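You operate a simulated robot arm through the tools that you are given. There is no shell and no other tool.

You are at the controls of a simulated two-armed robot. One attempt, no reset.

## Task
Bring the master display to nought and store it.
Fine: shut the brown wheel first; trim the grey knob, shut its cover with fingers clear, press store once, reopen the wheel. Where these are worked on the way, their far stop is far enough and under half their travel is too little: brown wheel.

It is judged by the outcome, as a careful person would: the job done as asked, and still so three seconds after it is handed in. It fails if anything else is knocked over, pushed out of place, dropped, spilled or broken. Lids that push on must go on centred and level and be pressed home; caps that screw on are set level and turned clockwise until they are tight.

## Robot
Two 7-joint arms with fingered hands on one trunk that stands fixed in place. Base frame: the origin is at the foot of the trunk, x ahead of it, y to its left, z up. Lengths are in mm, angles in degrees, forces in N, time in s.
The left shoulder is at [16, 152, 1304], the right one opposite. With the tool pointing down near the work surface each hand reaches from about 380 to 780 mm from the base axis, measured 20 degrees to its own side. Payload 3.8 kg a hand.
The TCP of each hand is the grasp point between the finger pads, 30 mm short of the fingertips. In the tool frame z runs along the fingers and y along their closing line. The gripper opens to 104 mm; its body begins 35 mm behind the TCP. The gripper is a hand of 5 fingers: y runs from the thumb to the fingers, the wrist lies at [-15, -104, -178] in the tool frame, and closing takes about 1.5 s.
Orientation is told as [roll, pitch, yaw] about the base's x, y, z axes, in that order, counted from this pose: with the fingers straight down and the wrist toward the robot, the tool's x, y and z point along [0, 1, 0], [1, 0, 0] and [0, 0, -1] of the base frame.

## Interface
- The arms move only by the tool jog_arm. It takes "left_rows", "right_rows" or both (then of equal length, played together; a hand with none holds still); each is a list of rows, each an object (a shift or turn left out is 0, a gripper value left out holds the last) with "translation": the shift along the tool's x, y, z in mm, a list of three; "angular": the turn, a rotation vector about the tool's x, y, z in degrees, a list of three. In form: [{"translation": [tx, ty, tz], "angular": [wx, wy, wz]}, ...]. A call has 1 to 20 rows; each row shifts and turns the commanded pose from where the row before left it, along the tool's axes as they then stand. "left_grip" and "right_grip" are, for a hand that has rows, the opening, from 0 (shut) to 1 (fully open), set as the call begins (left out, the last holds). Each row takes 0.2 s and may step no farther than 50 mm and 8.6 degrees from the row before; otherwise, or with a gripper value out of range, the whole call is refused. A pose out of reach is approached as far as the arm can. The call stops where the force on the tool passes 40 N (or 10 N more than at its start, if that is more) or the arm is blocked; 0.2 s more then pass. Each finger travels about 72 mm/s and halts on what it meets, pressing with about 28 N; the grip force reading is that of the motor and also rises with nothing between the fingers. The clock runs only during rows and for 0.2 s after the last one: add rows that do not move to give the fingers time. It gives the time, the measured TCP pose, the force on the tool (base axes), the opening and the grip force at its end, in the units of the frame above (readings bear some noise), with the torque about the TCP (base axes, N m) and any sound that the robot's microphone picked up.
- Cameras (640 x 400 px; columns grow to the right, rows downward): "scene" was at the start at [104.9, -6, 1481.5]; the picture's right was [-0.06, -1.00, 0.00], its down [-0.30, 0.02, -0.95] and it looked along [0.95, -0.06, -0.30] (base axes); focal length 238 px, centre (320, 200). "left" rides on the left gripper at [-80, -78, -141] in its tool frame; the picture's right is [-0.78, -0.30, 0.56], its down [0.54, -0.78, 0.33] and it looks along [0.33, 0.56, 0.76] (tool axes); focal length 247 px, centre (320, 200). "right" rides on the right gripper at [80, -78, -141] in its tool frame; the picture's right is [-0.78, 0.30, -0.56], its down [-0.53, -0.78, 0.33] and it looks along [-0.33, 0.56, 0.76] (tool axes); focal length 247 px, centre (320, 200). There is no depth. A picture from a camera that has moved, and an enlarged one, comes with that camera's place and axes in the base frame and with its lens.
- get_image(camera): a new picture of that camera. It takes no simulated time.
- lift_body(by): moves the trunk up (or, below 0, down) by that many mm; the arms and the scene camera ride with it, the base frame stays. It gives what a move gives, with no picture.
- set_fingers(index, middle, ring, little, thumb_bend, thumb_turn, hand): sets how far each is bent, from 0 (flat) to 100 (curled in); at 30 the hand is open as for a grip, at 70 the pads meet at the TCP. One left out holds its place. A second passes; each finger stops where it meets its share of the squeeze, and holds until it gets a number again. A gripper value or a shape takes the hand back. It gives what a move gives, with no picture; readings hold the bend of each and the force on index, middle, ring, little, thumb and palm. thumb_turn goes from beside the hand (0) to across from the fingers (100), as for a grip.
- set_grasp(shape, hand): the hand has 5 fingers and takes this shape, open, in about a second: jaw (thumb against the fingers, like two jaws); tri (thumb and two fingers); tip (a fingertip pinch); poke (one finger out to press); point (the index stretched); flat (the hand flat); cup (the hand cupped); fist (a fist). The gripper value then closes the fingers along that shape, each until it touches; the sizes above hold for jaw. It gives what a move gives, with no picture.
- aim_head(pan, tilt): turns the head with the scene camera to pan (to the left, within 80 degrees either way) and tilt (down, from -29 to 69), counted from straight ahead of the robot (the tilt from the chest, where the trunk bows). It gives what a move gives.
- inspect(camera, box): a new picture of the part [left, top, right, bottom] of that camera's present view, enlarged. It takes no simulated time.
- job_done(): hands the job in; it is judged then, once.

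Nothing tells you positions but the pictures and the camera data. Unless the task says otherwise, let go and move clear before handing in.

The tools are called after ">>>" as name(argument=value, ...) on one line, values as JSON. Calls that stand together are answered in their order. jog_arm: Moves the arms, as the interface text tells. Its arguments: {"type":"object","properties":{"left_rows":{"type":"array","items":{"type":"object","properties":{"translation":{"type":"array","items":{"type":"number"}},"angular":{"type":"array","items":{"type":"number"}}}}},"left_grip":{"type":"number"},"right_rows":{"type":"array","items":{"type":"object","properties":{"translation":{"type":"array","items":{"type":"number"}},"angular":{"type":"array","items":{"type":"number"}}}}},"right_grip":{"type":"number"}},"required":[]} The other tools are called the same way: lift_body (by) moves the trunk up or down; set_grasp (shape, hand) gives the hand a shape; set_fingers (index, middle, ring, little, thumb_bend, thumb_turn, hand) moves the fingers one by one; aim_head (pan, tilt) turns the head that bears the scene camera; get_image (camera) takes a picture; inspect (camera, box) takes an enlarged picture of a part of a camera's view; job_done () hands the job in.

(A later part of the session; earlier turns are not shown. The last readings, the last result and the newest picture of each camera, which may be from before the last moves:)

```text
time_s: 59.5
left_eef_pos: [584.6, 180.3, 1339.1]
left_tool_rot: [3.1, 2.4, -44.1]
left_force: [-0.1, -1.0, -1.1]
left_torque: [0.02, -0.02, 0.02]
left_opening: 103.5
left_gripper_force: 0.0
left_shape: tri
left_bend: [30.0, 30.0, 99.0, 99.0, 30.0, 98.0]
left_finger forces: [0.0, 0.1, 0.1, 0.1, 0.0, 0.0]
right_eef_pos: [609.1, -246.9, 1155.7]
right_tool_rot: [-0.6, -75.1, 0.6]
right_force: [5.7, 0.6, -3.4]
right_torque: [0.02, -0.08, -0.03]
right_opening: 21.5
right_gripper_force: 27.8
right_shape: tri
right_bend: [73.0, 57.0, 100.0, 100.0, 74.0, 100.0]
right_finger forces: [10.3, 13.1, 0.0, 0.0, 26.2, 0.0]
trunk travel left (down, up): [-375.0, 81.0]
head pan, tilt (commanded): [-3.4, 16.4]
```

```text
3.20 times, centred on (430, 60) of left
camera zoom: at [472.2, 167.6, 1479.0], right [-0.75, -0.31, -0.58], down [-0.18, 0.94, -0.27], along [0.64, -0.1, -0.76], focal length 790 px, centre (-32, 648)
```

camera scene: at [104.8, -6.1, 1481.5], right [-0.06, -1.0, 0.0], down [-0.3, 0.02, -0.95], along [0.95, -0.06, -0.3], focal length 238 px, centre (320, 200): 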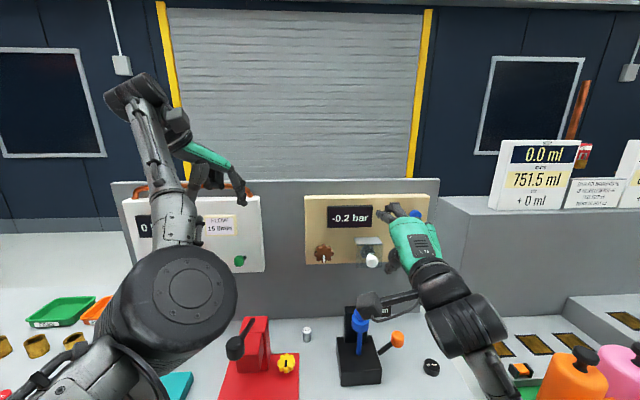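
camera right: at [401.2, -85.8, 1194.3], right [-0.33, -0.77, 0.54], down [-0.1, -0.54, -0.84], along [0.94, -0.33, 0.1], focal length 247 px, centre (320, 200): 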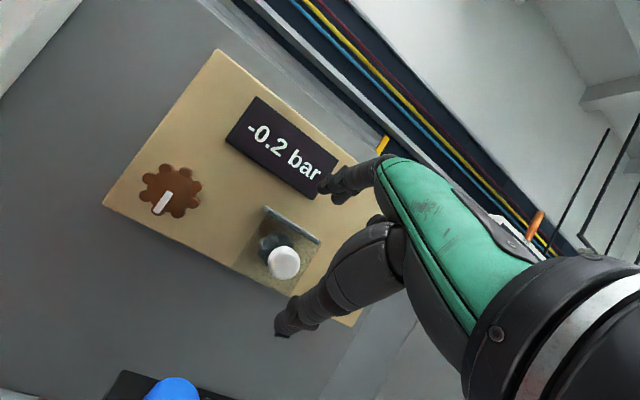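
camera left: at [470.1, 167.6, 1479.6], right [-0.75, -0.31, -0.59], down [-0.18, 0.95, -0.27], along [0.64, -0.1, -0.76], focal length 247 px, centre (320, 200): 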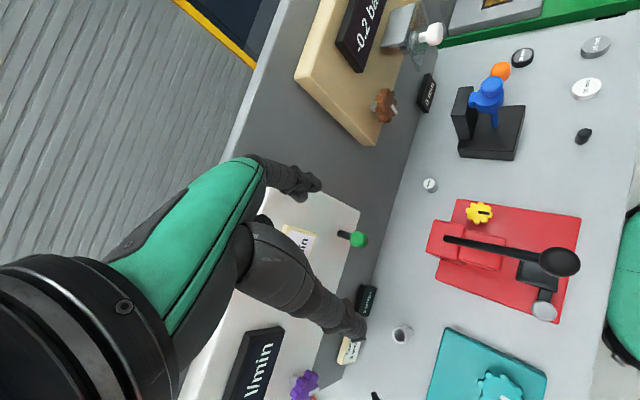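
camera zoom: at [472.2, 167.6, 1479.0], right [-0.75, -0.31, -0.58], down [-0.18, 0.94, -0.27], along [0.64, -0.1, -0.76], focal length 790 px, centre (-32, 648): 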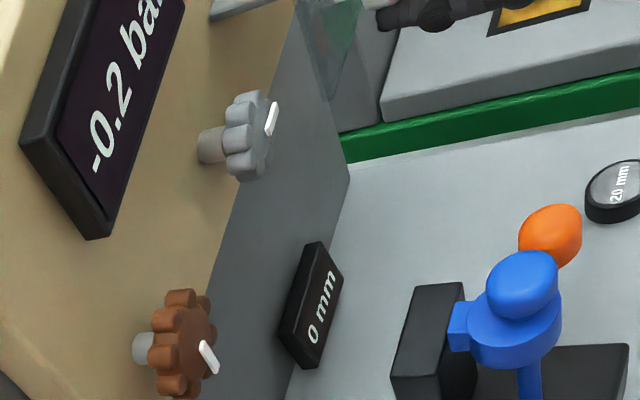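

The knob is fully exposed and its pointer is at 3 o'clock. I'll slide the cover another 15 mm for finger room, then let go of the handle and back away.

>>> jog_arm(right_rows=[{"translation": [-7.5, 0, 0]}, {"translation": [-7.5, 0, 0]}, {}])

>>> jog_arm(right_rows=[{}, {}, {}, {}, {}, {}, {"translation": [0, 0, -25]}, {"translation": [0, 0, -35]}, {"translation": [0, 0, -35]}, {}], right_grip=0.95)

>>> inspect(camera="scene", box=[310, 190, 450, 300])

>>> get_image(camera="scene")

```text
time_s: 60.3
left_eef_pos: [581.9, 186.0, 1338.9]
left_tool_rot: [3.0, 2.1, -44.1]
left_force: [0.6, -0.7, 0.4]
left_torque: [0.02, 0.01, 0.02]
left_opening: 103.5
left_gripper_force: 0.2
left_shape: tri
left_bend: [30.0, 30.0, 99.0, 99.0, 30.0, 98.0]
left_finger forces: [0.0, 0.0, 0.0, 0.1, 0.0, 0.0]
right_eef_pos: [610.0, -253.8, 1156.4]
right_tool_rot: [-1.3, -74.9, 1.7]
right_force: [0.4, 24.9, -5.0]
right_torque: [-0.08, -0.06, 0.61]
right_opening: 20.9
right_gripper_force: 28.2
right_shape: tri
right_bend: [73.0, 57.0, 100.0, 100.0, 74.0, 100.0]
right_finger forces: [20.5, 9.2, 0.0, 0.0, 27.3, 0.1]
trunk travel left (down, up): [-375.0, 81.0]
head pan, tilt (commanded): [-3.4, 16.4]
```

```text
time_s: 62.5
left_eef_pos: [582.5, 180.7, 1339.3]
left_tool_rot: [3.0, 2.3, -44.1]
left_force: [1.1, 0.2, -0.3]
left_torque: [0.0, 0.01, -0.01]
left_opening: 103.9
left_gripper_force: 0.0
left_shape: tri
left_bend: [30.0, 30.0, 99.0, 99.0, 30.0, 98.0]
left_finger forces: [0.0, 0.1, 0.1, 0.0, 0.0, 0.1]
right_eef_pos: [517.2, -262.1, 1182.0]
right_tool_rot: [-0.7, -75.0, 0.6]
right_force: [-0.9, 0.7, 0.1]
right_torque: [0.03, 0.0, -0.01]
right_opening: 98.4
right_gripper_force: 0.0
right_shape: tri
right_bend: [32.0, 31.0, 99.0, 99.0, 31.0, 98.0]
right_finger forces: [0.0, 0.0, 0.0, 0.0, 0.1, 0.0]
trunk travel left (down, up): [-375.0, 81.0]
head pan, tilt (commanded): [-3.4, 16.4]
```

```text
3.64 times, centred on (380, 245) of scene
camera zoom: at [105.5, -5.9, 1481.5], right [-0.06, -1.0, 0.0], down [-0.3, 0.02, -0.95], along [0.95, -0.06, -0.3], focal length 866 px, centre (102, 36)
```

zoom: 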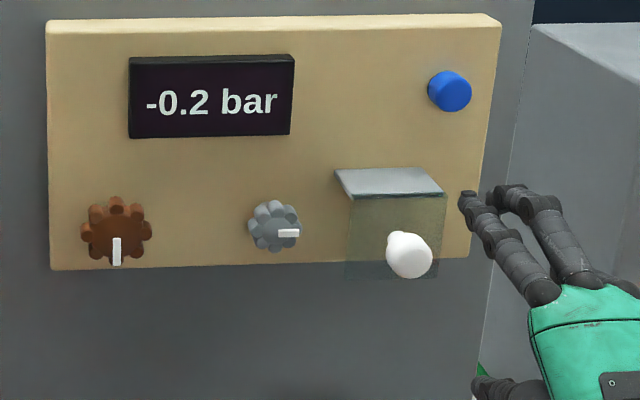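

```text
taken
camera scene: at [105.5, -5.9, 1481.5], right [-0.06, -1.0, 0.0], down [-0.3, 0.02, -0.95], along [0.95, -0.06, -0.3], focal length 238 px, centre (320, 200)
```

scene: 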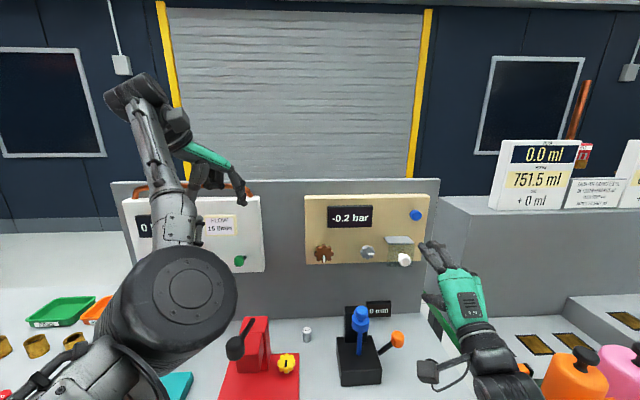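

The cover reached its right-hand stop and stays there, leaving about 30 mm between knob and cover. I'll roll the right hand so the thumb is left and the fingers right, and pre-close them to fit that gap.

>>> jog_arm(right_rows=[{"angular": [-7.5, 0, 0]}, {"angular": [-7.5, 0, 0]}, {"angular": [0, 0, 8.2]}, {"angular": [0, 0, 8.2]}, {"angular": [0, 0, 8.2]}, {"angular": [0, 0, 8.2]}, {"angular": [0, 0, 8.2]}, {"angular": [0, 0, 8.2]}, {"angular": [0, 0, 8.2]}, {"angular": [0, 0, 8.2]}, {"angular": [0, 0, 8.2]}, {"angular": [0, 0, 8.2]}, {"angular": [0, 0, 8.0]}, {}])

>>> set_fingers(hand="right", index=45, middle=45, thumb_bend=45)

>>> get_image(camera="right")

>>> get_image(camera="scene")

```text
time_s: 64.1
left_eef_pos: [581.9, 179.0, 1339.3]
left_tool_rot: [3.0, 2.2, -44.1]
left_force: [0.1, -0.1, 0.0]
left_torque: [-0.01, 0.0, -0.02]
left_opening: 103.9
left_gripper_force: 0.0
left_shape: tri
left_bend: [30.0, 30.0, 99.0, 99.0, 30.0, 98.0]
left_finger forces: [0.0, 0.1, 0.1, 0.0, 0.1, 0.0]
right_eef_pos: [516.7, -277.0, 1181.7]
right_tool_rot: [87.4, -64.0, -86.5]
right_force: [-0.4, 0.7, -0.4]
right_torque: [0.02, 0.01, -0.01]
right_opening: 98.5
right_gripper_force: 0.1
right_shape: tri
right_bend: [32.0, 31.0, 99.0, 99.0, 31.0, 98.0]
right_finger forces: [0.0, 0.1, 0.0, 0.1, 0.0, 0.0]
trunk travel left (down, up): [-375.0, 81.0]
head pan, tilt (commanded): [-3.4, 16.4]
stopped in row 7 (right hand): the arm was blocked; the commanded pose is now the measured one
```

```text
time_s: 65.1
left_eef_pos: [583.0, 180.0, 1340.1]
left_tool_rot: [3.2, 2.3, -44.0]
left_force: [0.0, 0.2, -0.6]
left_torque: [0.0, -0.01, 0.0]
left_opening: 103.9
left_gripper_force: 0.1
left_shape: tri
left_bend: [30.0, 30.0, 99.0, 99.0, 30.0, 98.0]
left_finger forces: [0.0, 0.0, 0.0, 0.1, 0.0, 0.0]
right_eef_pos: [516.6, -277.8, 1182.5]
right_tool_rot: [87.1, -63.9, -86.6]
right_force: [0.2, -0.3, 0.4]
right_torque: [-0.02, -0.03, -0.01]
right_opening: 65.4
right_gripper_force: 0.0
right_shape: fingers
right_bend: [45.0, 45.0, 99.0, 99.0, 45.0, 98.0]
right_finger forces: [0.0, 0.1, 0.0, 0.0, 0.0, 0.0]
trunk travel left (down, up): [-375.0, 81.0]
head pan, tilt (commanded): [-3.4, 16.4]
```

```text
taken
camera right: at [373.4, -174.0, 1149.0], right [-0.54, -0.84, -0.06], down [0.31, -0.13, -0.94], along [0.78, -0.53, 0.34], focal length 247 px, centre (320, 200)
```

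right: 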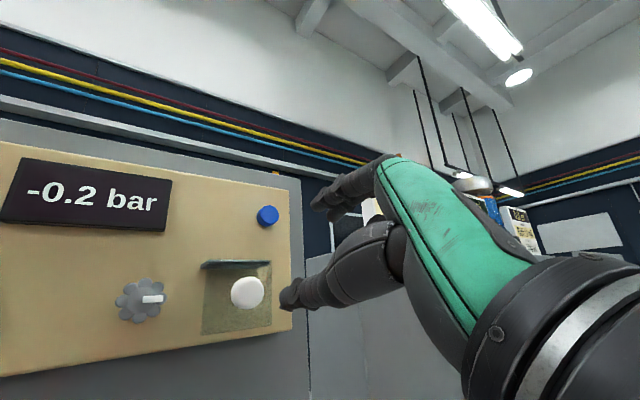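

```text
taken
camera scene: at [105.0, -5.9, 1481.5], right [-0.06, -1.0, 0.0], down [-0.3, 0.02, -0.95], along [0.95, -0.06, -0.3], focal length 238 px, centre (320, 200)
```

scene: 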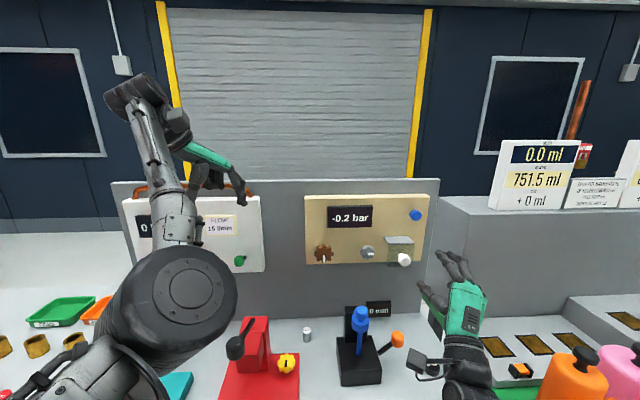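

The arm got blocked part way through the roll. I'll look to the lower right to be sure the elbow isn't touching anything.

>>> aim_head(pan=-40, tilt=45)

>>> get_image(camera="scene")

```text
time_s: 66.1
left_eef_pos: [582.7, 181.2, 1338.6]
left_tool_rot: [3.1, 2.3, -44.1]
left_force: [0.8, 0.1, -0.2]
left_torque: [-0.01, -0.03, 0.01]
left_opening: 103.5
left_gripper_force: 0.1
left_shape: tri
left_bend: [30.0, 30.0, 99.0, 99.0, 30.0, 98.0]
left_finger forces: [0.0, 0.0, 0.0, 0.1, 0.1, 0.1]
right_eef_pos: [515.8, -277.1, 1180.8]
right_tool_rot: [87.2, -63.9, -86.4]
right_force: [-1.0, 0.6, -0.5]
right_torque: [0.0, -0.02, 0.0]
right_opening: 65.7
right_gripper_force: 0.0
right_shape: fingers
right_bend: [45.0, 45.0, 99.0, 99.0, 45.0, 98.0]
right_finger forces: [0.0, 0.0, 0.0, 0.1, 0.0, 0.0]
trunk travel left (down, up): [-375.0, 81.0]
head pan, tilt (commanded): [-40.0, 45.0]
```

```text
taken
camera scene: at [73.2, -52.7, 1437.7], right [-0.64, -0.77, 0.01], down [-0.56, 0.45, -0.7], along [0.53, -0.45, -0.72], focal length 238 px, centre (320, 200)
```

scene: 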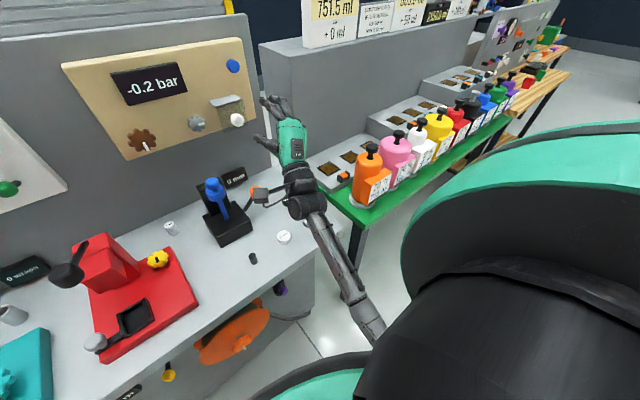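

Nothing is being touched, so it was an arm limit in that spot. I'll turn the head back, bring the hand in front of the knob area first, and roll there as worked before.

>>> aim_head(pan=-3.4, tilt=16.4)

>>> jog_arm(right_rows=[{"translation": [30, -18.4, 8]}, {"translation": [30, -18.4, 8]}, {"translation": [30, -18.4, 8]}, {"angular": [0, 0, 8]}, {"angular": [0, 0, 8]}, {"angular": [0, 0, 8]}, {"angular": [0, 0, 8]}, {"angular": [0, 0, 8]}, {"angular": [0, 0, 8]}, {"angular": [0, 0, 8]}, {"angular": [0, 0, 8]}, {}])

>>> get_image(camera="scene")

>>> get_image(camera="right")

>>> get_image(camera="left")

```text
time_s: 67.1
left_eef_pos: [581.3, 181.6, 1340.2]
left_tool_rot: [3.1, 2.3, -44.1]
left_force: [0.5, 0.3, -0.2]
left_torque: [0.03, 0.0, 0.02]
left_opening: 103.6
left_gripper_force: 0.1
left_shape: tri
left_bend: [30.0, 30.0, 99.0, 99.0, 30.0, 98.0]
left_finger forces: [0.1, 0.0, 0.0, 0.0, 0.0, 0.1]
right_eef_pos: [516.1, -276.3, 1181.0]
right_tool_rot: [87.0, -63.8, -86.6]
right_force: [1.4, 0.1, 0.6]
right_torque: [0.0, 0.0, 0.07]
right_opening: 65.6
right_gripper_force: 0.0
right_shape: fingers
right_bend: [45.0, 45.0, 99.0, 99.0, 45.0, 98.0]
right_finger forces: [0.1, 0.0, 0.1, 0.1, 0.1, 0.1]
trunk travel left (down, up): [-375.0, 81.0]
head pan, tilt (commanded): [-3.4, 16.4]
```

```text
time_s: 67.9
left_eef_pos: [582.7, 180.7, 1339.5]
left_tool_rot: [3.1, 2.3, -44.1]
left_force: [0.4, 0.0, 0.1]
left_torque: [-0.02, 0.0, -0.02]
left_opening: 104.1
left_gripper_force: 0.0
left_shape: tri
left_bend: [30.0, 30.0, 99.0, 99.0, 30.0, 98.0]
left_finger forces: [0.1, 0.1, 0.1, 0.1, 0.1, 0.1]
right_eef_pos: [534.4, -209.8, 1166.8]
right_tool_rot: [84.6, -74.1, -83.7]
right_force: [-0.3, -0.2, -0.4]
right_torque: [-0.02, -0.01, 0.0]
right_opening: 65.5
right_gripper_force: 0.0
right_shape: fingers
right_bend: [45.0, 45.0, 99.0, 99.0, 45.0, 98.0]
right_finger forces: [0.1, 0.1, 0.0, 0.1, 0.1, 0.0]
trunk travel left (down, up): [-375.0, 81.0]
head pan, tilt (commanded): [-3.4, 16.4]
stopped in row 3 (right hand): the arm was blocked; the commanded pose is now the measured one
```

```text
taken
camera scene: at [105.2, -5.7, 1481.6], right [-0.06, -1.0, 0.0], down [-0.3, 0.02, -0.95], along [0.95, -0.06, -0.3], focal length 238 px, centre (320, 200)
```

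scene: 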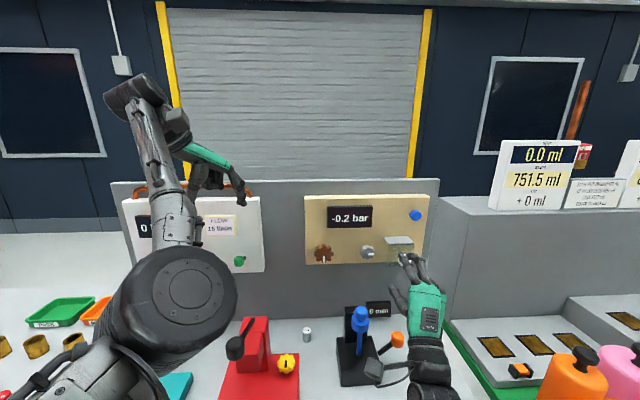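

```text
taken
camera right: at [390.2, -116.5, 1116.9], right [-0.54, -0.84, 0.09], down [0.32, -0.3, -0.9], along [0.78, -0.46, 0.42], focal length 247 px, centre (320, 200)
```

right: 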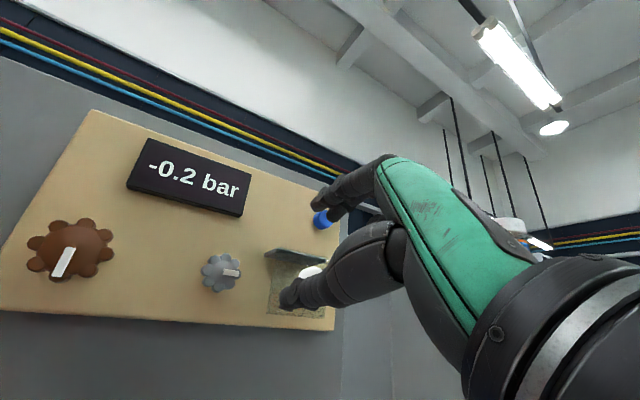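

```text
taken
camera left: at [470.5, 168.0, 1479.4], right [-0.75, -0.31, -0.59], down [-0.18, 0.94, -0.27], along [0.64, -0.1, -0.76], focal length 247 px, centre (320, 200)
```

left: 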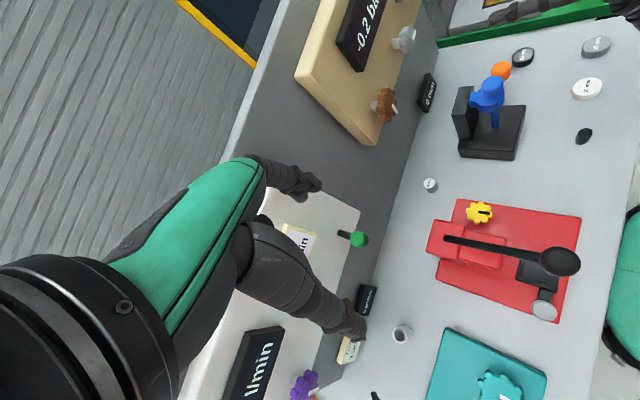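

The right arm is near a joint limit for rolling here. I'll drop the sideways roll and use the same orientation that worked on the handle, pitch -75 with no roll, and check that it clears the press.

>>> jog_arm(right_rows=[{"angular": [0, 0, -7.9]}, {"angular": [0, 0, -7.9]}, {"angular": [7, 0, 0]}, {"angular": [7, 0, 0]}, {}])

>>> get_image(camera="right")

```text
time_s: 69.1
left_eef_pos: [582.7, 180.0, 1339.0]
left_tool_rot: [3.2, 2.3, -44.2]
left_force: [-0.4, 0.0, 0.3]
left_torque: [0.01, 0.0, 0.0]
left_opening: 103.8
left_gripper_force: 0.1
left_shape: tri
left_bend: [30.0, 30.0, 99.0, 99.0, 30.0, 98.0]
left_finger forces: [0.0, 0.1, 0.0, 0.0, 0.1, 0.0]
right_eef_pos: [533.9, -211.4, 1166.6]
right_tool_rot: [0.4, -74.5, 0.8]
right_force: [0.2, 0.5, -0.8]
right_torque: [0.0, 0.01, 0.02]
right_opening: 65.5
right_gripper_force: 0.0
right_shape: fingers
right_bend: [45.0, 45.0, 99.0, 99.0, 45.0, 98.0]
right_finger forces: [0.1, 0.0, 0.1, 0.1, 0.0, 0.0]
trunk travel left (down, up): [-375.0, 81.0]
head pan, tilt (commanded): [-3.4, 16.4]
```

```text
taken
camera right: at [376.3, -135.2, 1129.6], right [-0.44, -0.79, 0.43], down [0.12, -0.53, -0.84], along [0.89, -0.32, 0.33], focal length 247 px, centre (320, 200)
```

right: 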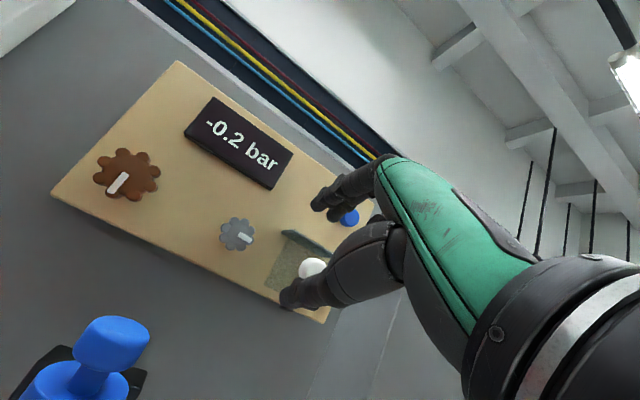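

The orientation is good. I'll tilt the fingers closer to level, yaw slightly so the palm stays right of the press, and bring the hand to a stand-off point in front of the knob.

>>> jog_arm(right_rows=[{"angular": [-7.5, 0, 0]}, {"angular": [0, 5.9, -0.8]}, {"translation": [14.7, 1.4, 34.7]}, {"translation": [14.7, 1.4, 34.7]}, {}])

>>> inspect(camera="scene", box=[310, 190, 450, 300])

>>> inspect(camera="left", box=[340, 0, 600, 160])

>>> get_image(camera="right")

```text
time_s: 70.3
left_eef_pos: [581.6, 179.2, 1339.3]
left_tool_rot: [3.2, 2.3, -44.1]
left_force: [-0.6, 0.0, 0.8]
left_torque: [0.02, -0.01, 0.01]
left_opening: 103.8
left_gripper_force: 0.1
left_shape: tri
left_bend: [30.0, 30.0, 99.0, 99.0, 30.0, 98.0]
left_finger forces: [0.1, 0.0, 0.0, 0.0, 0.0, 0.0]
right_eef_pos: [596.7, -173.1, 1159.3]
right_tool_rot: [1.6, -82.1, 5.8]
right_force: [-0.6, 0.0, 1.3]
right_torque: [-0.02, 0.03, 0.01]
right_opening: 65.0
right_gripper_force: 0.1
right_shape: fingers
right_bend: [45.0, 45.0, 99.0, 99.0, 45.0, 98.0]
right_finger forces: [0.0, 0.1, 0.0, 0.1, 0.0, 0.0]
trunk travel left (down, up): [-375.0, 81.0]
head pan, tilt (commanded): [-3.4, 16.4]
```

```text
3.64 times, centred on (380, 245) of scene
camera zoom: at [104.1, -7.1, 1481.6], right [-0.06, -1.0, 0.0], down [-0.3, 0.02, -0.95], along [0.95, -0.06, -0.3], focal length 866 px, centre (102, 36)
```

zoom: 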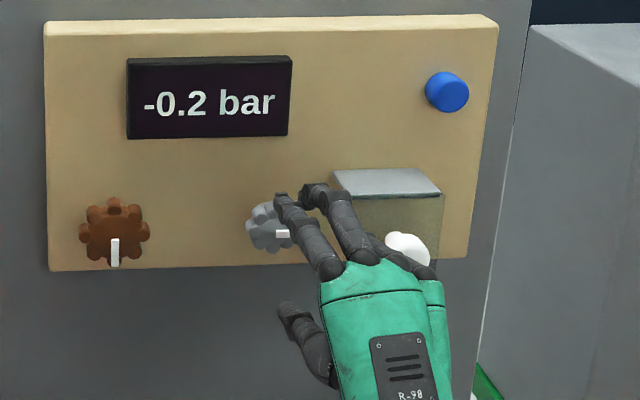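

```text
2.46 times, centred on (470, 80) of left
camera zoom: at [469.4, 166.5, 1480.0], right [-0.75, -0.31, -0.59], down [-0.18, 0.95, -0.27], along [0.64, -0.1, -0.76], focal length 608 px, centre (-49, 495)
```

zoom: 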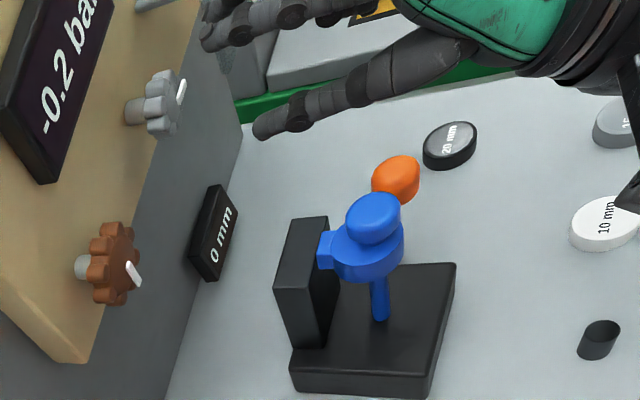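

```text
taken
camera right: at [437.9, -113.1, 1102.0], right [-0.41, -0.84, 0.37], down [0.29, -0.5, -0.82], along [0.87, -0.23, 0.44], focal length 247 px, centre (320, 200)
```

right: 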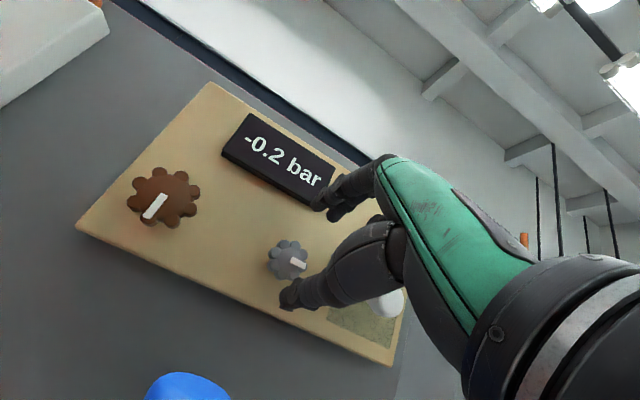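

The hand is well placed with the thumb below and fingers above the knob line, and clear of the press. I'll advance slowly to straddle the knob.

>>> jog_arm(right_rows=[{"translation": [-0.7, 0, 19]}, {"translation": [-0.7, 0, 19]}, {"translation": [-0.7, 0, 10]}, {}])

>>> inspect(camera="scene", box=[340, 220, 410, 280])

>>> inspect(camera="left", box=[360, 0, 500, 100])

>>> inspect(camera="right", box=[220, 150, 400, 330])

```text
time_s: 71.3
left_eef_pos: [582.3, 180.1, 1340.0]
left_tool_rot: [3.1, 2.4, -44.1]
left_force: [-0.2, -0.2, 0.1]
left_torque: [0.01, 0.02, 0.0]
left_opening: 103.8
left_gripper_force: 0.1
left_shape: tri
left_bend: [30.0, 30.0, 99.0, 99.0, 30.0, 98.0]
left_finger forces: [0.0, 0.0, 0.0, 0.0, 0.0, 0.0]
right_eef_pos: [645.9, -167.3, 1152.3]
right_tool_rot: [1.3, -82.1, 6.1]
right_force: [0.0, 0.3, 0.6]
right_torque: [0.01, -0.01, 0.02]
right_opening: 65.5
right_gripper_force: 0.1
right_shape: fingers
right_bend: [45.0, 45.0, 99.0, 99.0, 45.0, 98.0]
right_finger forces: [0.0, 0.1, 0.0, 0.1, 0.0, 0.0]
trunk travel left (down, up): [-375.0, 81.0]
head pan, tilt (commanded): [-3.4, 16.4]
```

```text
6.67 times, centred on (375, 250) of scene
camera zoom: at [105.0, -5.8, 1481.6], right [-0.06, -1.0, 0.0], down [-0.3, 0.02, -0.95], along [0.95, -0.06, -0.3], focal length 1587 px, centre (-47, -133)
```

zoom: 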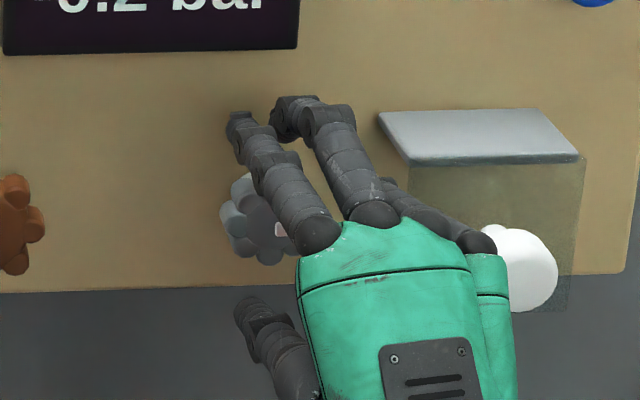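

```text
4.00 times, centred on (430, 50) of left
camera zoom: at [470.3, 167.9, 1479.5], right [-0.75, -0.31, -0.59], down [-0.18, 0.94, -0.27], along [0.64, -0.1, -0.76], focal length 988 px, centre (-120, 800)
```

zoom: 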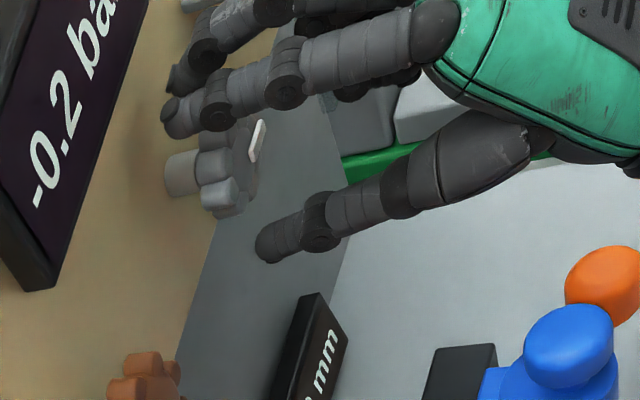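

```text
2.22 times, centred on (310, 240) of right
camera zoom: at [487.0, -107.9, 1095.0], right [-0.41, -0.84, 0.37], down [0.29, -0.5, -0.82], along [0.87, -0.23, 0.44], focal length 549 px, centre (342, 111)
```

zoom: 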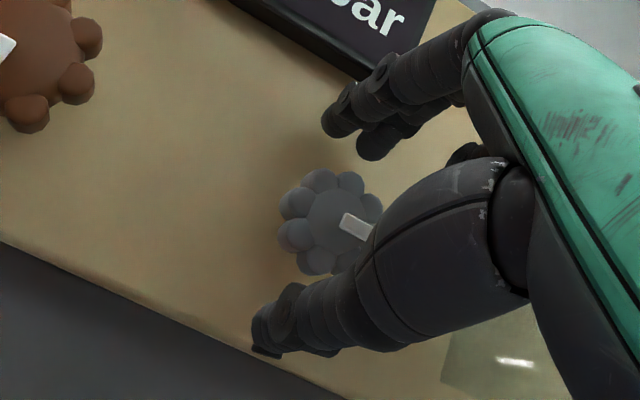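

Fingers and thumb straddle the knob without touching. I'll go 6 mm deeper and close the three fingers onto it.

>>> jog_arm(right_rows=[{"translation": [-1, 0, 6]}, {}])

>>> set_fingers(hand="right", index=62, middle=62, thumb_bend=62)

>>> inspect(camera="scene", box=[320, 200, 410, 280])

>>> inspect(camera="left", box=[360, 0, 500, 100])

>>> inspect(camera="right", box=[220, 150, 400, 330])

```text
time_s: 71.9
left_eef_pos: [582.7, 180.9, 1339.9]
left_tool_rot: [3.2, 2.3, -44.1]
left_force: [-0.3, 0.5, 0.4]
left_torque: [0.03, 0.0, 0.03]
left_opening: 103.8
left_gripper_force: 0.2
left_shape: tri
left_bend: [30.0, 30.0, 99.0, 99.0, 30.0, 98.0]
left_finger forces: [0.1, 0.1, 0.0, 0.1, 0.0, 0.0]
right_eef_pos: [651.7, -168.3, 1151.9]
right_tool_rot: [1.1, -82.2, 6.0]
right_force: [-0.4, 0.0, -0.3]
right_torque: [0.01, -0.02, -0.01]
right_opening: 65.4
right_gripper_force: 0.1
right_shape: fingers
right_bend: [45.0, 45.0, 99.0, 99.0, 45.0, 98.0]
right_finger forces: [0.0, 0.0, 0.0, 0.0, 0.0, 0.0]
trunk travel left (down, up): [-375.0, 81.0]
head pan, tilt (commanded): [-3.4, 16.4]
```

```text
time_s: 72.9
left_eef_pos: [582.4, 181.9, 1340.2]
left_tool_rot: [3.1, 2.2, -44.1]
left_force: [0.3, 0.0, -0.1]
left_torque: [-0.02, 0.0, 0.02]
left_opening: 103.8
left_gripper_force: 0.1
left_shape: tri
left_bend: [30.0, 30.0, 99.0, 99.0, 30.0, 98.0]
left_finger forces: [0.0, 0.0, 0.0, 0.0, 0.1, 0.0]
right_eef_pos: [651.5, -168.3, 1152.2]
right_tool_rot: [1.3, -82.1, 6.1]
right_force: [1.9, 0.4, 4.3]
right_torque: [0.01, -0.17, -0.01]
right_opening: 28.8
right_gripper_force: 3.7
right_shape: fingers
right_bend: [59.0, 59.0, 99.0, 99.0, 59.0, 98.0]
right_finger forces: [2.5, 3.6, 0.0, 0.1, 2.0, 0.0]
trunk travel left (down, up): [-375.0, 81.0]
head pan, tilt (commanded): [-3.4, 16.4]
```

```text
5.00 times, centred on (365, 240) of scene
camera zoom: at [104.7, -5.8, 1481.6], right [-0.06, -1.0, 0.0], down [-0.3, 0.02, -0.95], along [0.95, -0.06, -0.3], focal length 1190 px, centre (95, 0)
```

zoom: 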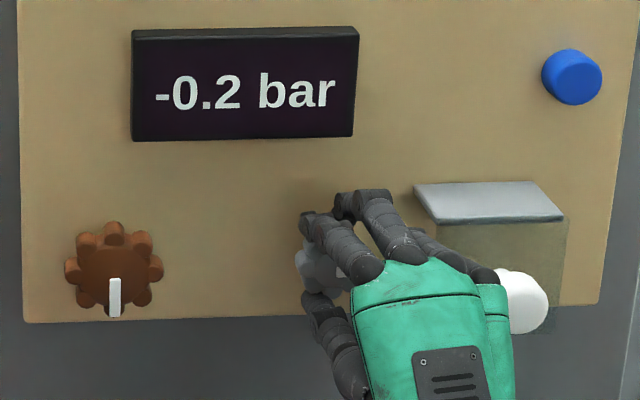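

```text
4.00 times, centred on (430, 50) of left
camera zoom: at [469.9, 167.8, 1479.7], right [-0.75, -0.31, -0.59], down [-0.18, 0.94, -0.27], along [0.64, -0.1, -0.76], focal length 988 px, centre (-120, 800)
```

zoom: 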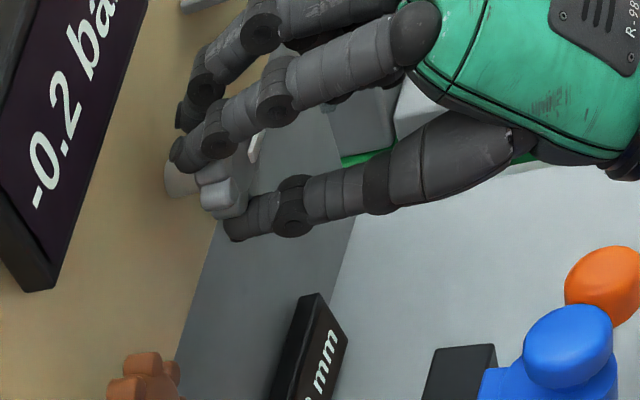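

```text
2.22 times, centred on (310, 240) of right
camera zoom: at [492.7, -108.8, 1094.9], right [-0.41, -0.84, 0.37], down [0.29, -0.5, -0.82], along [0.87, -0.23, 0.45], focal length 549 px, centre (342, 111)
```

zoom: 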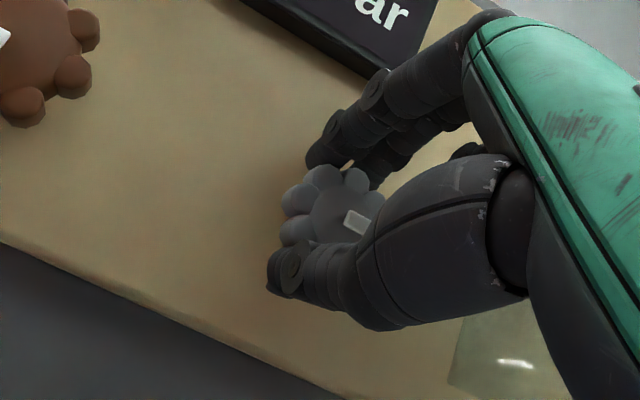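

All three digits have light contact with the knob. I'll squeeze a bit more, then turn a few degrees clockwise and read the display.

>>> set_fingers(hand="right", index=66, middle=66, thumb_bend=67)

>>> jog_arm(right_rows=[{"angular": [0.4, 0.55, 3.95]}, {"angular": [0.4, 0.55, 3.95]}, {}])

>>> inspect(camera="scene", box=[320, 200, 410, 280])

>>> inspect(camera="right", box=[220, 150, 400, 330])

```text
time_s: 73.9
left_eef_pos: [582.5, 180.4, 1340.3]
left_tool_rot: [3.1, 2.2, -44.0]
left_force: [0.0, -0.2, -0.1]
left_torque: [0.0, 0.02, 0.0]
left_opening: 103.9
left_gripper_force: 0.0
left_shape: tri
left_bend: [30.0, 30.0, 99.0, 99.0, 30.0, 98.0]
left_finger forces: [0.0, 0.0, 0.1, 0.0, 0.1, 0.0]
right_eef_pos: [650.3, -168.7, 1151.9]
right_tool_rot: [1.2, -82.1, 6.0]
right_force: [2.6, -0.7, 5.3]
right_torque: [-0.01, -0.25, -0.04]
right_opening: 27.3
right_gripper_force: 7.9
right_shape: fingers
right_bend: [59.0, 60.0, 99.0, 99.0, 61.0, 97.0]
right_finger forces: [4.3, 6.4, 0.0, 0.1, 5.0, 0.0]
trunk travel left (down, up): [-375.0, 81.0]
head pan, tilt (commanded): [-3.4, 16.4]
```

```text
time_s: 74.7
left_eef_pos: [581.4, 180.9, 1341.4]
left_tool_rot: [3.1, 2.3, -44.1]
left_force: [0.8, 0.1, 0.2]
left_torque: [0.02, 0.0, 0.03]
left_opening: 104.0
left_gripper_force: 0.0
left_shape: tri
left_bend: [30.0, 30.0, 99.0, 99.0, 30.0, 98.0]
left_finger forces: [0.1, 0.1, 0.0, 0.1, 0.0, 0.0]
right_eef_pos: [649.9, -169.9, 1153.5]
right_tool_rot: [43.7, -78.2, -35.8]
right_force: [1.9, -0.2, 8.5]
right_torque: [-0.08, -0.36, -0.09]
right_opening: 27.3
right_gripper_force: 9.5
right_shape: fingers
right_bend: [59.0, 59.0, 99.0, 99.0, 61.0, 98.0]
right_finger forces: [5.4, 7.9, 0.0, 0.1, 5.3, 0.1]
trunk travel left (down, up): [-375.0, 81.0]
head pan, tilt (commanded): [-3.4, 16.4]
```

```text
5.00 times, centred on (365, 240) of scene
camera zoom: at [104.2, -5.8, 1481.7], right [-0.06, -1.0, 0.0], down [-0.3, 0.02, -0.95], along [0.95, -0.06, -0.3], focal length 1190 px, centre (95, 0)
```

zoom: 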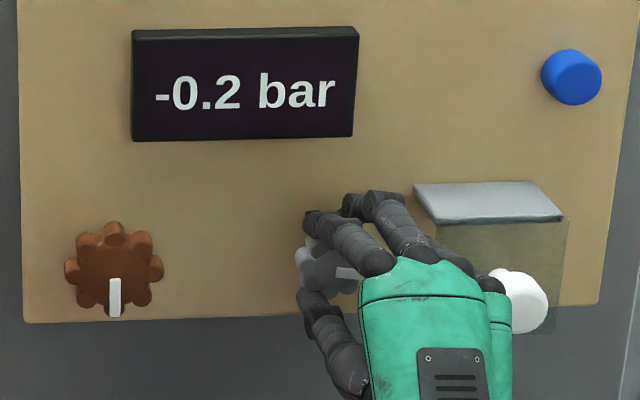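

```text
2.22 times, centred on (310, 240) of right
camera zoom: at [490.8, -102.2, 1109.3], right [-0.4, -0.88, 0.26], down [0.26, -0.38, -0.89], along [0.88, -0.28, 0.38], focal length 549 px, centre (342, 111)
```

zoom: 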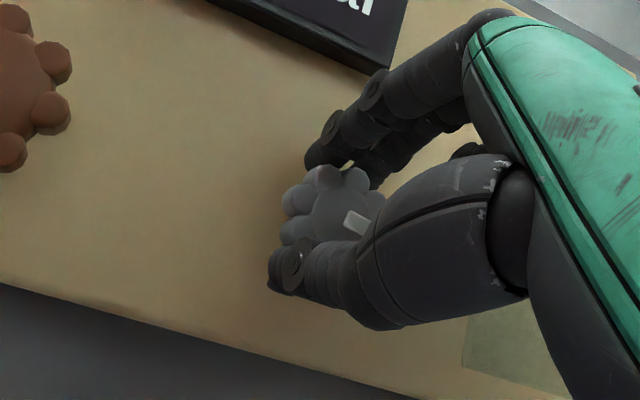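

The knob follows the hand, but the display hasn't changed yet after 8°. I'll continue clockwise in small steps.

>>> jog_arm(right_rows=[{"angular": [0.4, 0.55, 3.95]}, {"angular": [0.4, 0.55, 3.95]}, {}])

>>> inspect(camera="scene", box=[320, 200, 410, 280])

>>> inspect(camera="right", box=[220, 150, 400, 330])

```text
time_s: 75.5
left_eef_pos: [579.7, 179.7, 1339.8]
left_tool_rot: [3.2, 2.2, -44.1]
left_force: [0.1, 0.6, -0.7]
left_torque: [-0.03, 0.03, 0.01]
left_opening: 103.6
left_gripper_force: 0.1
left_shape: tri
left_bend: [30.0, 30.0, 99.0, 99.0, 30.0, 98.0]
left_finger forces: [0.1, 0.0, 0.0, 0.0, 0.0, 0.0]
right_eef_pos: [651.1, -168.9, 1154.6]
right_tool_rot: [60.5, -71.3, -52.2]
right_force: [0.4, -1.9, 10.3]
right_torque: [-0.05, -0.46, -0.14]
right_opening: 27.7
right_gripper_force: 9.8
right_shape: fingers
right_bend: [59.0, 59.0, 99.0, 99.0, 61.0, 98.0]
right_finger forces: [5.7, 9.0, 0.1, 0.0, 5.0, 0.0]
trunk travel left (down, up): [-375.0, 81.0]
head pan, tilt (commanded): [-3.4, 16.4]
```

```text
5.00 times, centred on (365, 240) of scene
camera zoom: at [103.3, -6.2, 1481.7], right [-0.06, -1.0, 0.0], down [-0.3, 0.02, -0.95], along [0.95, -0.06, -0.3], focal length 1190 px, centre (95, 0)
```

zoom: 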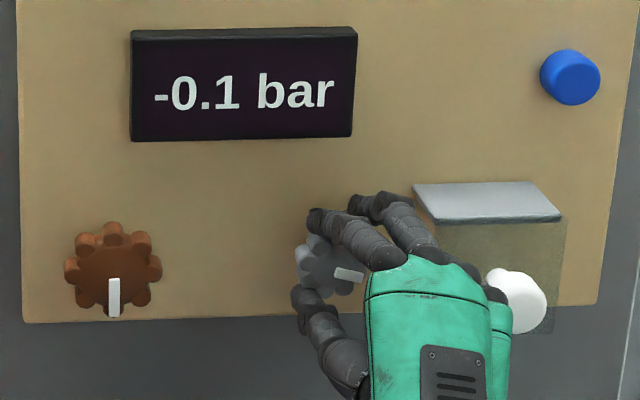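

```text
2.22 times, centred on (310, 240) of right
camera zoom: at [489.5, -97.5, 1124.3], right [-0.39, -0.91, 0.15], down [0.23, -0.26, -0.94], along [0.89, -0.33, 0.31], focal length 549 px, centre (342, 111)
```

zoom: 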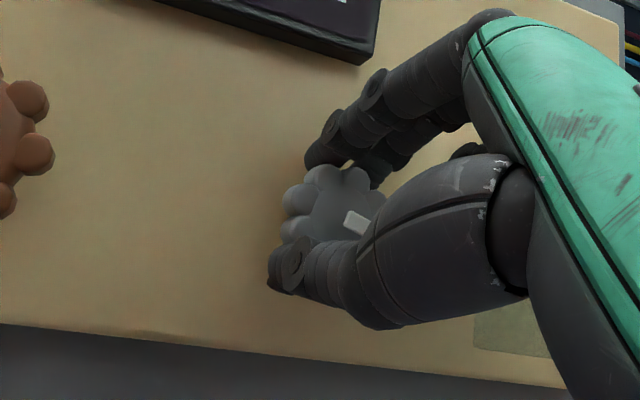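

The display now reads -0.1 after 16°, so clockwise is right. I'll go on in 4° steps to find where it turns to zero.

>>> jog_arm(right_rows=[{"translation": [0, 0.7, 0], "angular": [0.4, 0.55, 3.95]}, {}])

>>> inspect(camera="scene", box=[320, 200, 410, 280])

```text
time_s: 76.1
left_eef_pos: [580.3, 179.3, 1341.2]
left_tool_rot: [3.2, 2.1, -44.1]
left_force: [-0.3, -0.2, 0.1]
left_torque: [0.0, -0.02, 0.01]
left_opening: 103.9
left_gripper_force: 0.0
left_shape: tri
left_bend: [30.0, 30.0, 99.0, 99.0, 30.0, 98.0]
left_finger forces: [0.1, 0.0, 0.1, 0.0, 0.0, 0.1]
right_eef_pos: [651.2, -169.1, 1154.0]
right_tool_rot: [64.9, -67.6, -56.3]
right_force: [-0.4, -2.9, 8.7]
right_torque: [-0.06, -0.5, -0.21]
right_opening: 27.4
right_gripper_force: 10.3
right_shape: fingers
right_bend: [59.0, 59.0, 99.0, 99.0, 61.0, 98.0]
right_finger forces: [5.7, 9.3, 0.1, 0.1, 5.7, 0.0]
trunk travel left (down, up): [-375.0, 81.0]
head pan, tilt (commanded): [-3.4, 16.4]
```

```text
5.00 times, centred on (365, 240) of scene
camera zoom: at [103.0, -6.5, 1481.7], right [-0.06, -1.0, 0.0], down [-0.3, 0.02, -0.95], along [0.95, -0.06, -0.3], focal length 1190 px, centre (95, 0)
```

zoom: 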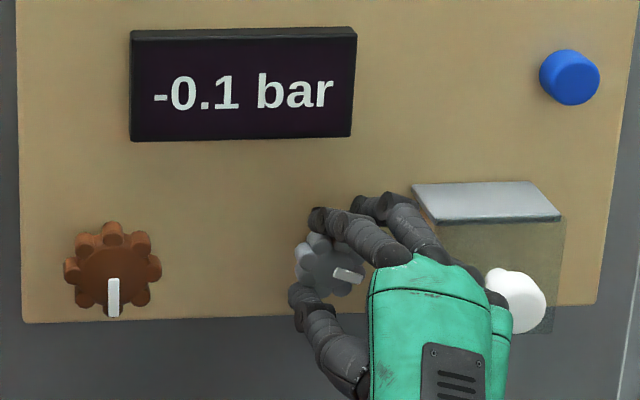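

>>> jog_arm(right_rows=[{"translation": [0, 0.3, 0], "angular": [0.4, 0.55, 3.95]}, {}])

>>> inspect(camera="scene", box=[320, 200, 410, 280])

```text
time_s: 76.7
left_eef_pos: [581.2, 180.9, 1340.3]
left_tool_rot: [3.2, 2.2, -44.1]
left_force: [0.5, 0.8, 0.1]
left_torque: [0.01, 0.01, -0.02]
left_opening: 103.8
left_gripper_force: 0.1
left_shape: tri
left_bend: [30.0, 30.0, 99.0, 99.0, 30.0, 98.0]
left_finger forces: [0.0, 0.1, 0.0, 0.0, 0.0, 0.0]
right_eef_pos: [651.1, -169.3, 1155.5]
right_tool_rot: [68.2, -63.7, -59.2]
right_force: [-1.8, -3.0, 8.0]
right_torque: [-0.05, -0.5, -0.25]
right_opening: 27.5
right_gripper_force: 9.9
right_shape: fingers
right_bend: [59.0, 59.0, 99.0, 99.0, 61.0, 98.0]
right_finger forces: [6.0, 9.4, 0.1, 0.0, 6.0, 0.1]
trunk travel left (down, up): [-375.0, 81.0]
head pan, tilt (commanded): [-3.4, 16.4]
```

```text
5.00 times, centred on (365, 240) of scene
camera zoom: at [102.9, -6.5, 1481.7], right [-0.06, -1.0, 0.0], down [-0.3, 0.02, -0.95], along [0.95, -0.06, -0.3], focal length 1190 px, centre (95, 0)
```

zoom: 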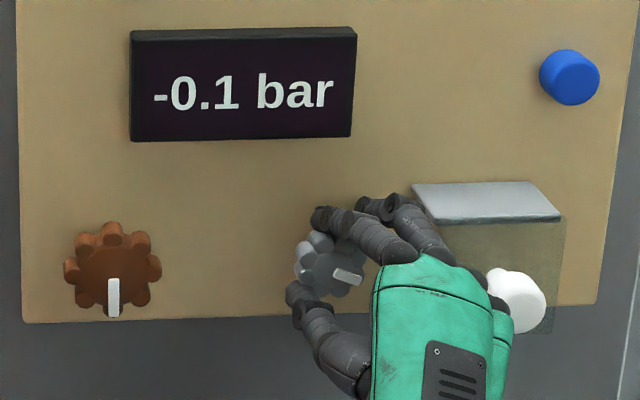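

>>> jog_arm(right_rows=[{"translation": [0, 0.3, 0], "angular": [0.4, 0.55, 3.95]}, {}])

>>> inspect(camera="scene", box=[320, 200, 410, 280])

>>> inspect(camera="left", box=[360, 0, 560, 140])

```text
time_s: 77.3
left_eef_pos: [581.0, 180.3, 1341.2]
left_tool_rot: [3.3, 2.3, -44.1]
left_force: [-0.1, -0.1, -0.4]
left_torque: [0.04, 0.01, -0.01]
left_opening: 103.8
left_gripper_force: 0.1
left_shape: tri
left_bend: [30.0, 30.0, 99.0, 99.0, 30.0, 98.0]
left_finger forces: [0.1, 0.0, 0.1, 0.0, 0.1, 0.0]
right_eef_pos: [651.7, -171.1, 1154.6]
right_tool_rot: [70.5, -60.0, -61.3]
right_force: [-1.8, -4.1, 8.8]
right_torque: [-0.05, -0.49, -0.29]
right_opening: 27.4
right_gripper_force: 11.3
right_shape: fingers
right_bend: [59.0, 59.0, 99.0, 99.0, 61.0, 97.0]
right_finger forces: [6.2, 9.7, 0.0, 0.0, 6.4, 0.1]
trunk travel left (down, up): [-375.0, 81.0]
head pan, tilt (commanded): [-3.4, 16.4]
```

```text
5.00 times, centred on (365, 240) of scene
camera zoom: at [102.8, -6.7, 1481.8], right [-0.06, -1.0, 0.0], down [-0.3, 0.02, -0.95], along [0.95, -0.06, -0.3], focal length 1190 px, centre (95, 0)
```

zoom: 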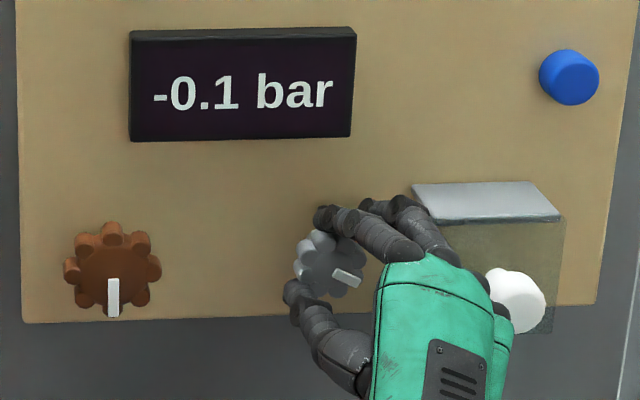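

```text
2.86 times, centred on (460, 70) of left
camera zoom: at [468.0, 166.9, 1480.4], right [-0.75, -0.31, -0.59], down [-0.18, 0.94, -0.27], along [0.64, -0.1, -0.76], focal length 706 px, centre (-80, 571)
```

zoom: 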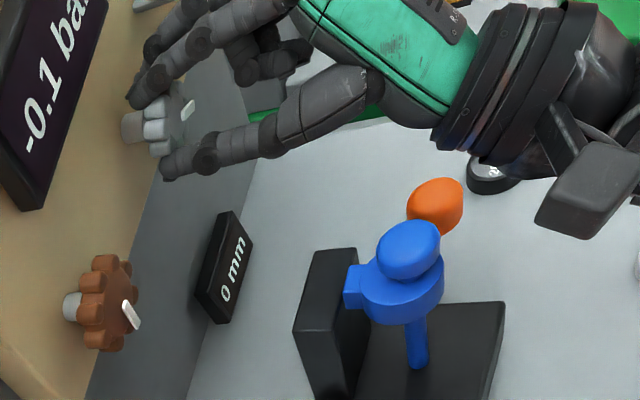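

Still -0.1 at 28°, with good clearance over the press. I'll continue.

>>> jog_arm(right_rows=[{"translation": [0, 0.3, 0], "angular": [0.4, 0.55, 3.95]}, {}])

>>> inspect(camera="scene", box=[320, 200, 410, 280])

```text
time_s: 77.9
left_eef_pos: [579.7, 179.2, 1341.0]
left_tool_rot: [3.2, 2.2, -44.0]
left_force: [-0.2, 0.5, -0.4]
left_torque: [-0.01, -0.01, 0.01]
left_opening: 103.8
left_gripper_force: 0.1
left_shape: tri
left_bend: [30.0, 30.0, 99.0, 99.0, 30.0, 98.0]
left_finger forces: [0.0, 0.0, 0.1, 0.0, 0.0, 0.0]
right_eef_pos: [649.4, -169.6, 1155.7]
right_tool_rot: [72.5, -56.1, -63.1]
right_force: [-2.5, -5.2, 8.5]
right_torque: [-0.05, -0.5, -0.3]
right_opening: 27.6
right_gripper_force: 11.0
right_shape: fingers
right_bend: [59.0, 59.0, 99.0, 99.0, 61.0, 97.0]
right_finger forces: [6.4, 10.1, 0.1, 0.0, 5.8, 0.0]
trunk travel left (down, up): [-375.0, 81.0]
head pan, tilt (commanded): [-3.4, 16.4]
```

```text
5.00 times, centred on (365, 240) of scene
camera zoom: at [102.9, -7.1, 1481.8], right [-0.06, -1.0, 0.0], down [-0.3, 0.02, -0.95], along [0.95, -0.06, -0.3], focal length 1190 px, centre (95, 0)
```

zoom: 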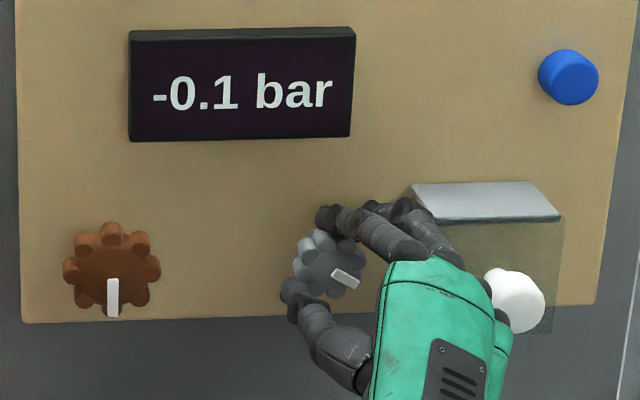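

>>> jog_arm(right_rows=[{"translation": [0, 0.3, 0], "angular": [0.4, 0.55, 3.95]}, {}])

>>> inspect(camera="scene", box=[320, 200, 410, 280])

```text
time_s: 78.5
left_eef_pos: [580.0, 179.5, 1341.2]
left_tool_rot: [3.2, 2.2, -44.1]
left_force: [0.0, 0.0, 0.8]
left_torque: [0.03, 0.0, 0.01]
left_opening: 103.5
left_gripper_force: 0.1
left_shape: tri
left_bend: [30.0, 30.0, 99.0, 99.0, 30.0, 98.0]
left_finger forces: [0.0, 0.0, 0.0, 0.0, 0.0, 0.0]
right_eef_pos: [650.7, -170.8, 1156.5]
right_tool_rot: [74.1, -52.2, -64.3]
right_force: [-2.4, -5.3, 8.2]
right_torque: [-0.07, -0.48, -0.35]
right_opening: 27.5
right_gripper_force: 11.2
right_shape: fingers
right_bend: [59.0, 59.0, 99.0, 99.0, 61.0, 97.0]
right_finger forces: [6.2, 9.8, 0.0, 0.0, 5.9, 0.0]
trunk travel left (down, up): [-375.0, 81.0]
head pan, tilt (commanded): [-3.4, 16.4]
```

```text
5.00 times, centred on (365, 240) of scene
camera zoom: at [102.6, -7.2, 1481.8], right [-0.06, -1.0, 0.0], down [-0.3, 0.02, -0.95], along [0.95, -0.06, -0.3], focal length 1190 px, centre (95, 0)
```

zoom: 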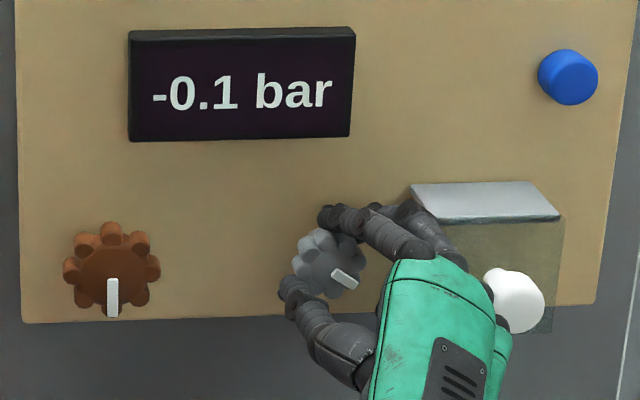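

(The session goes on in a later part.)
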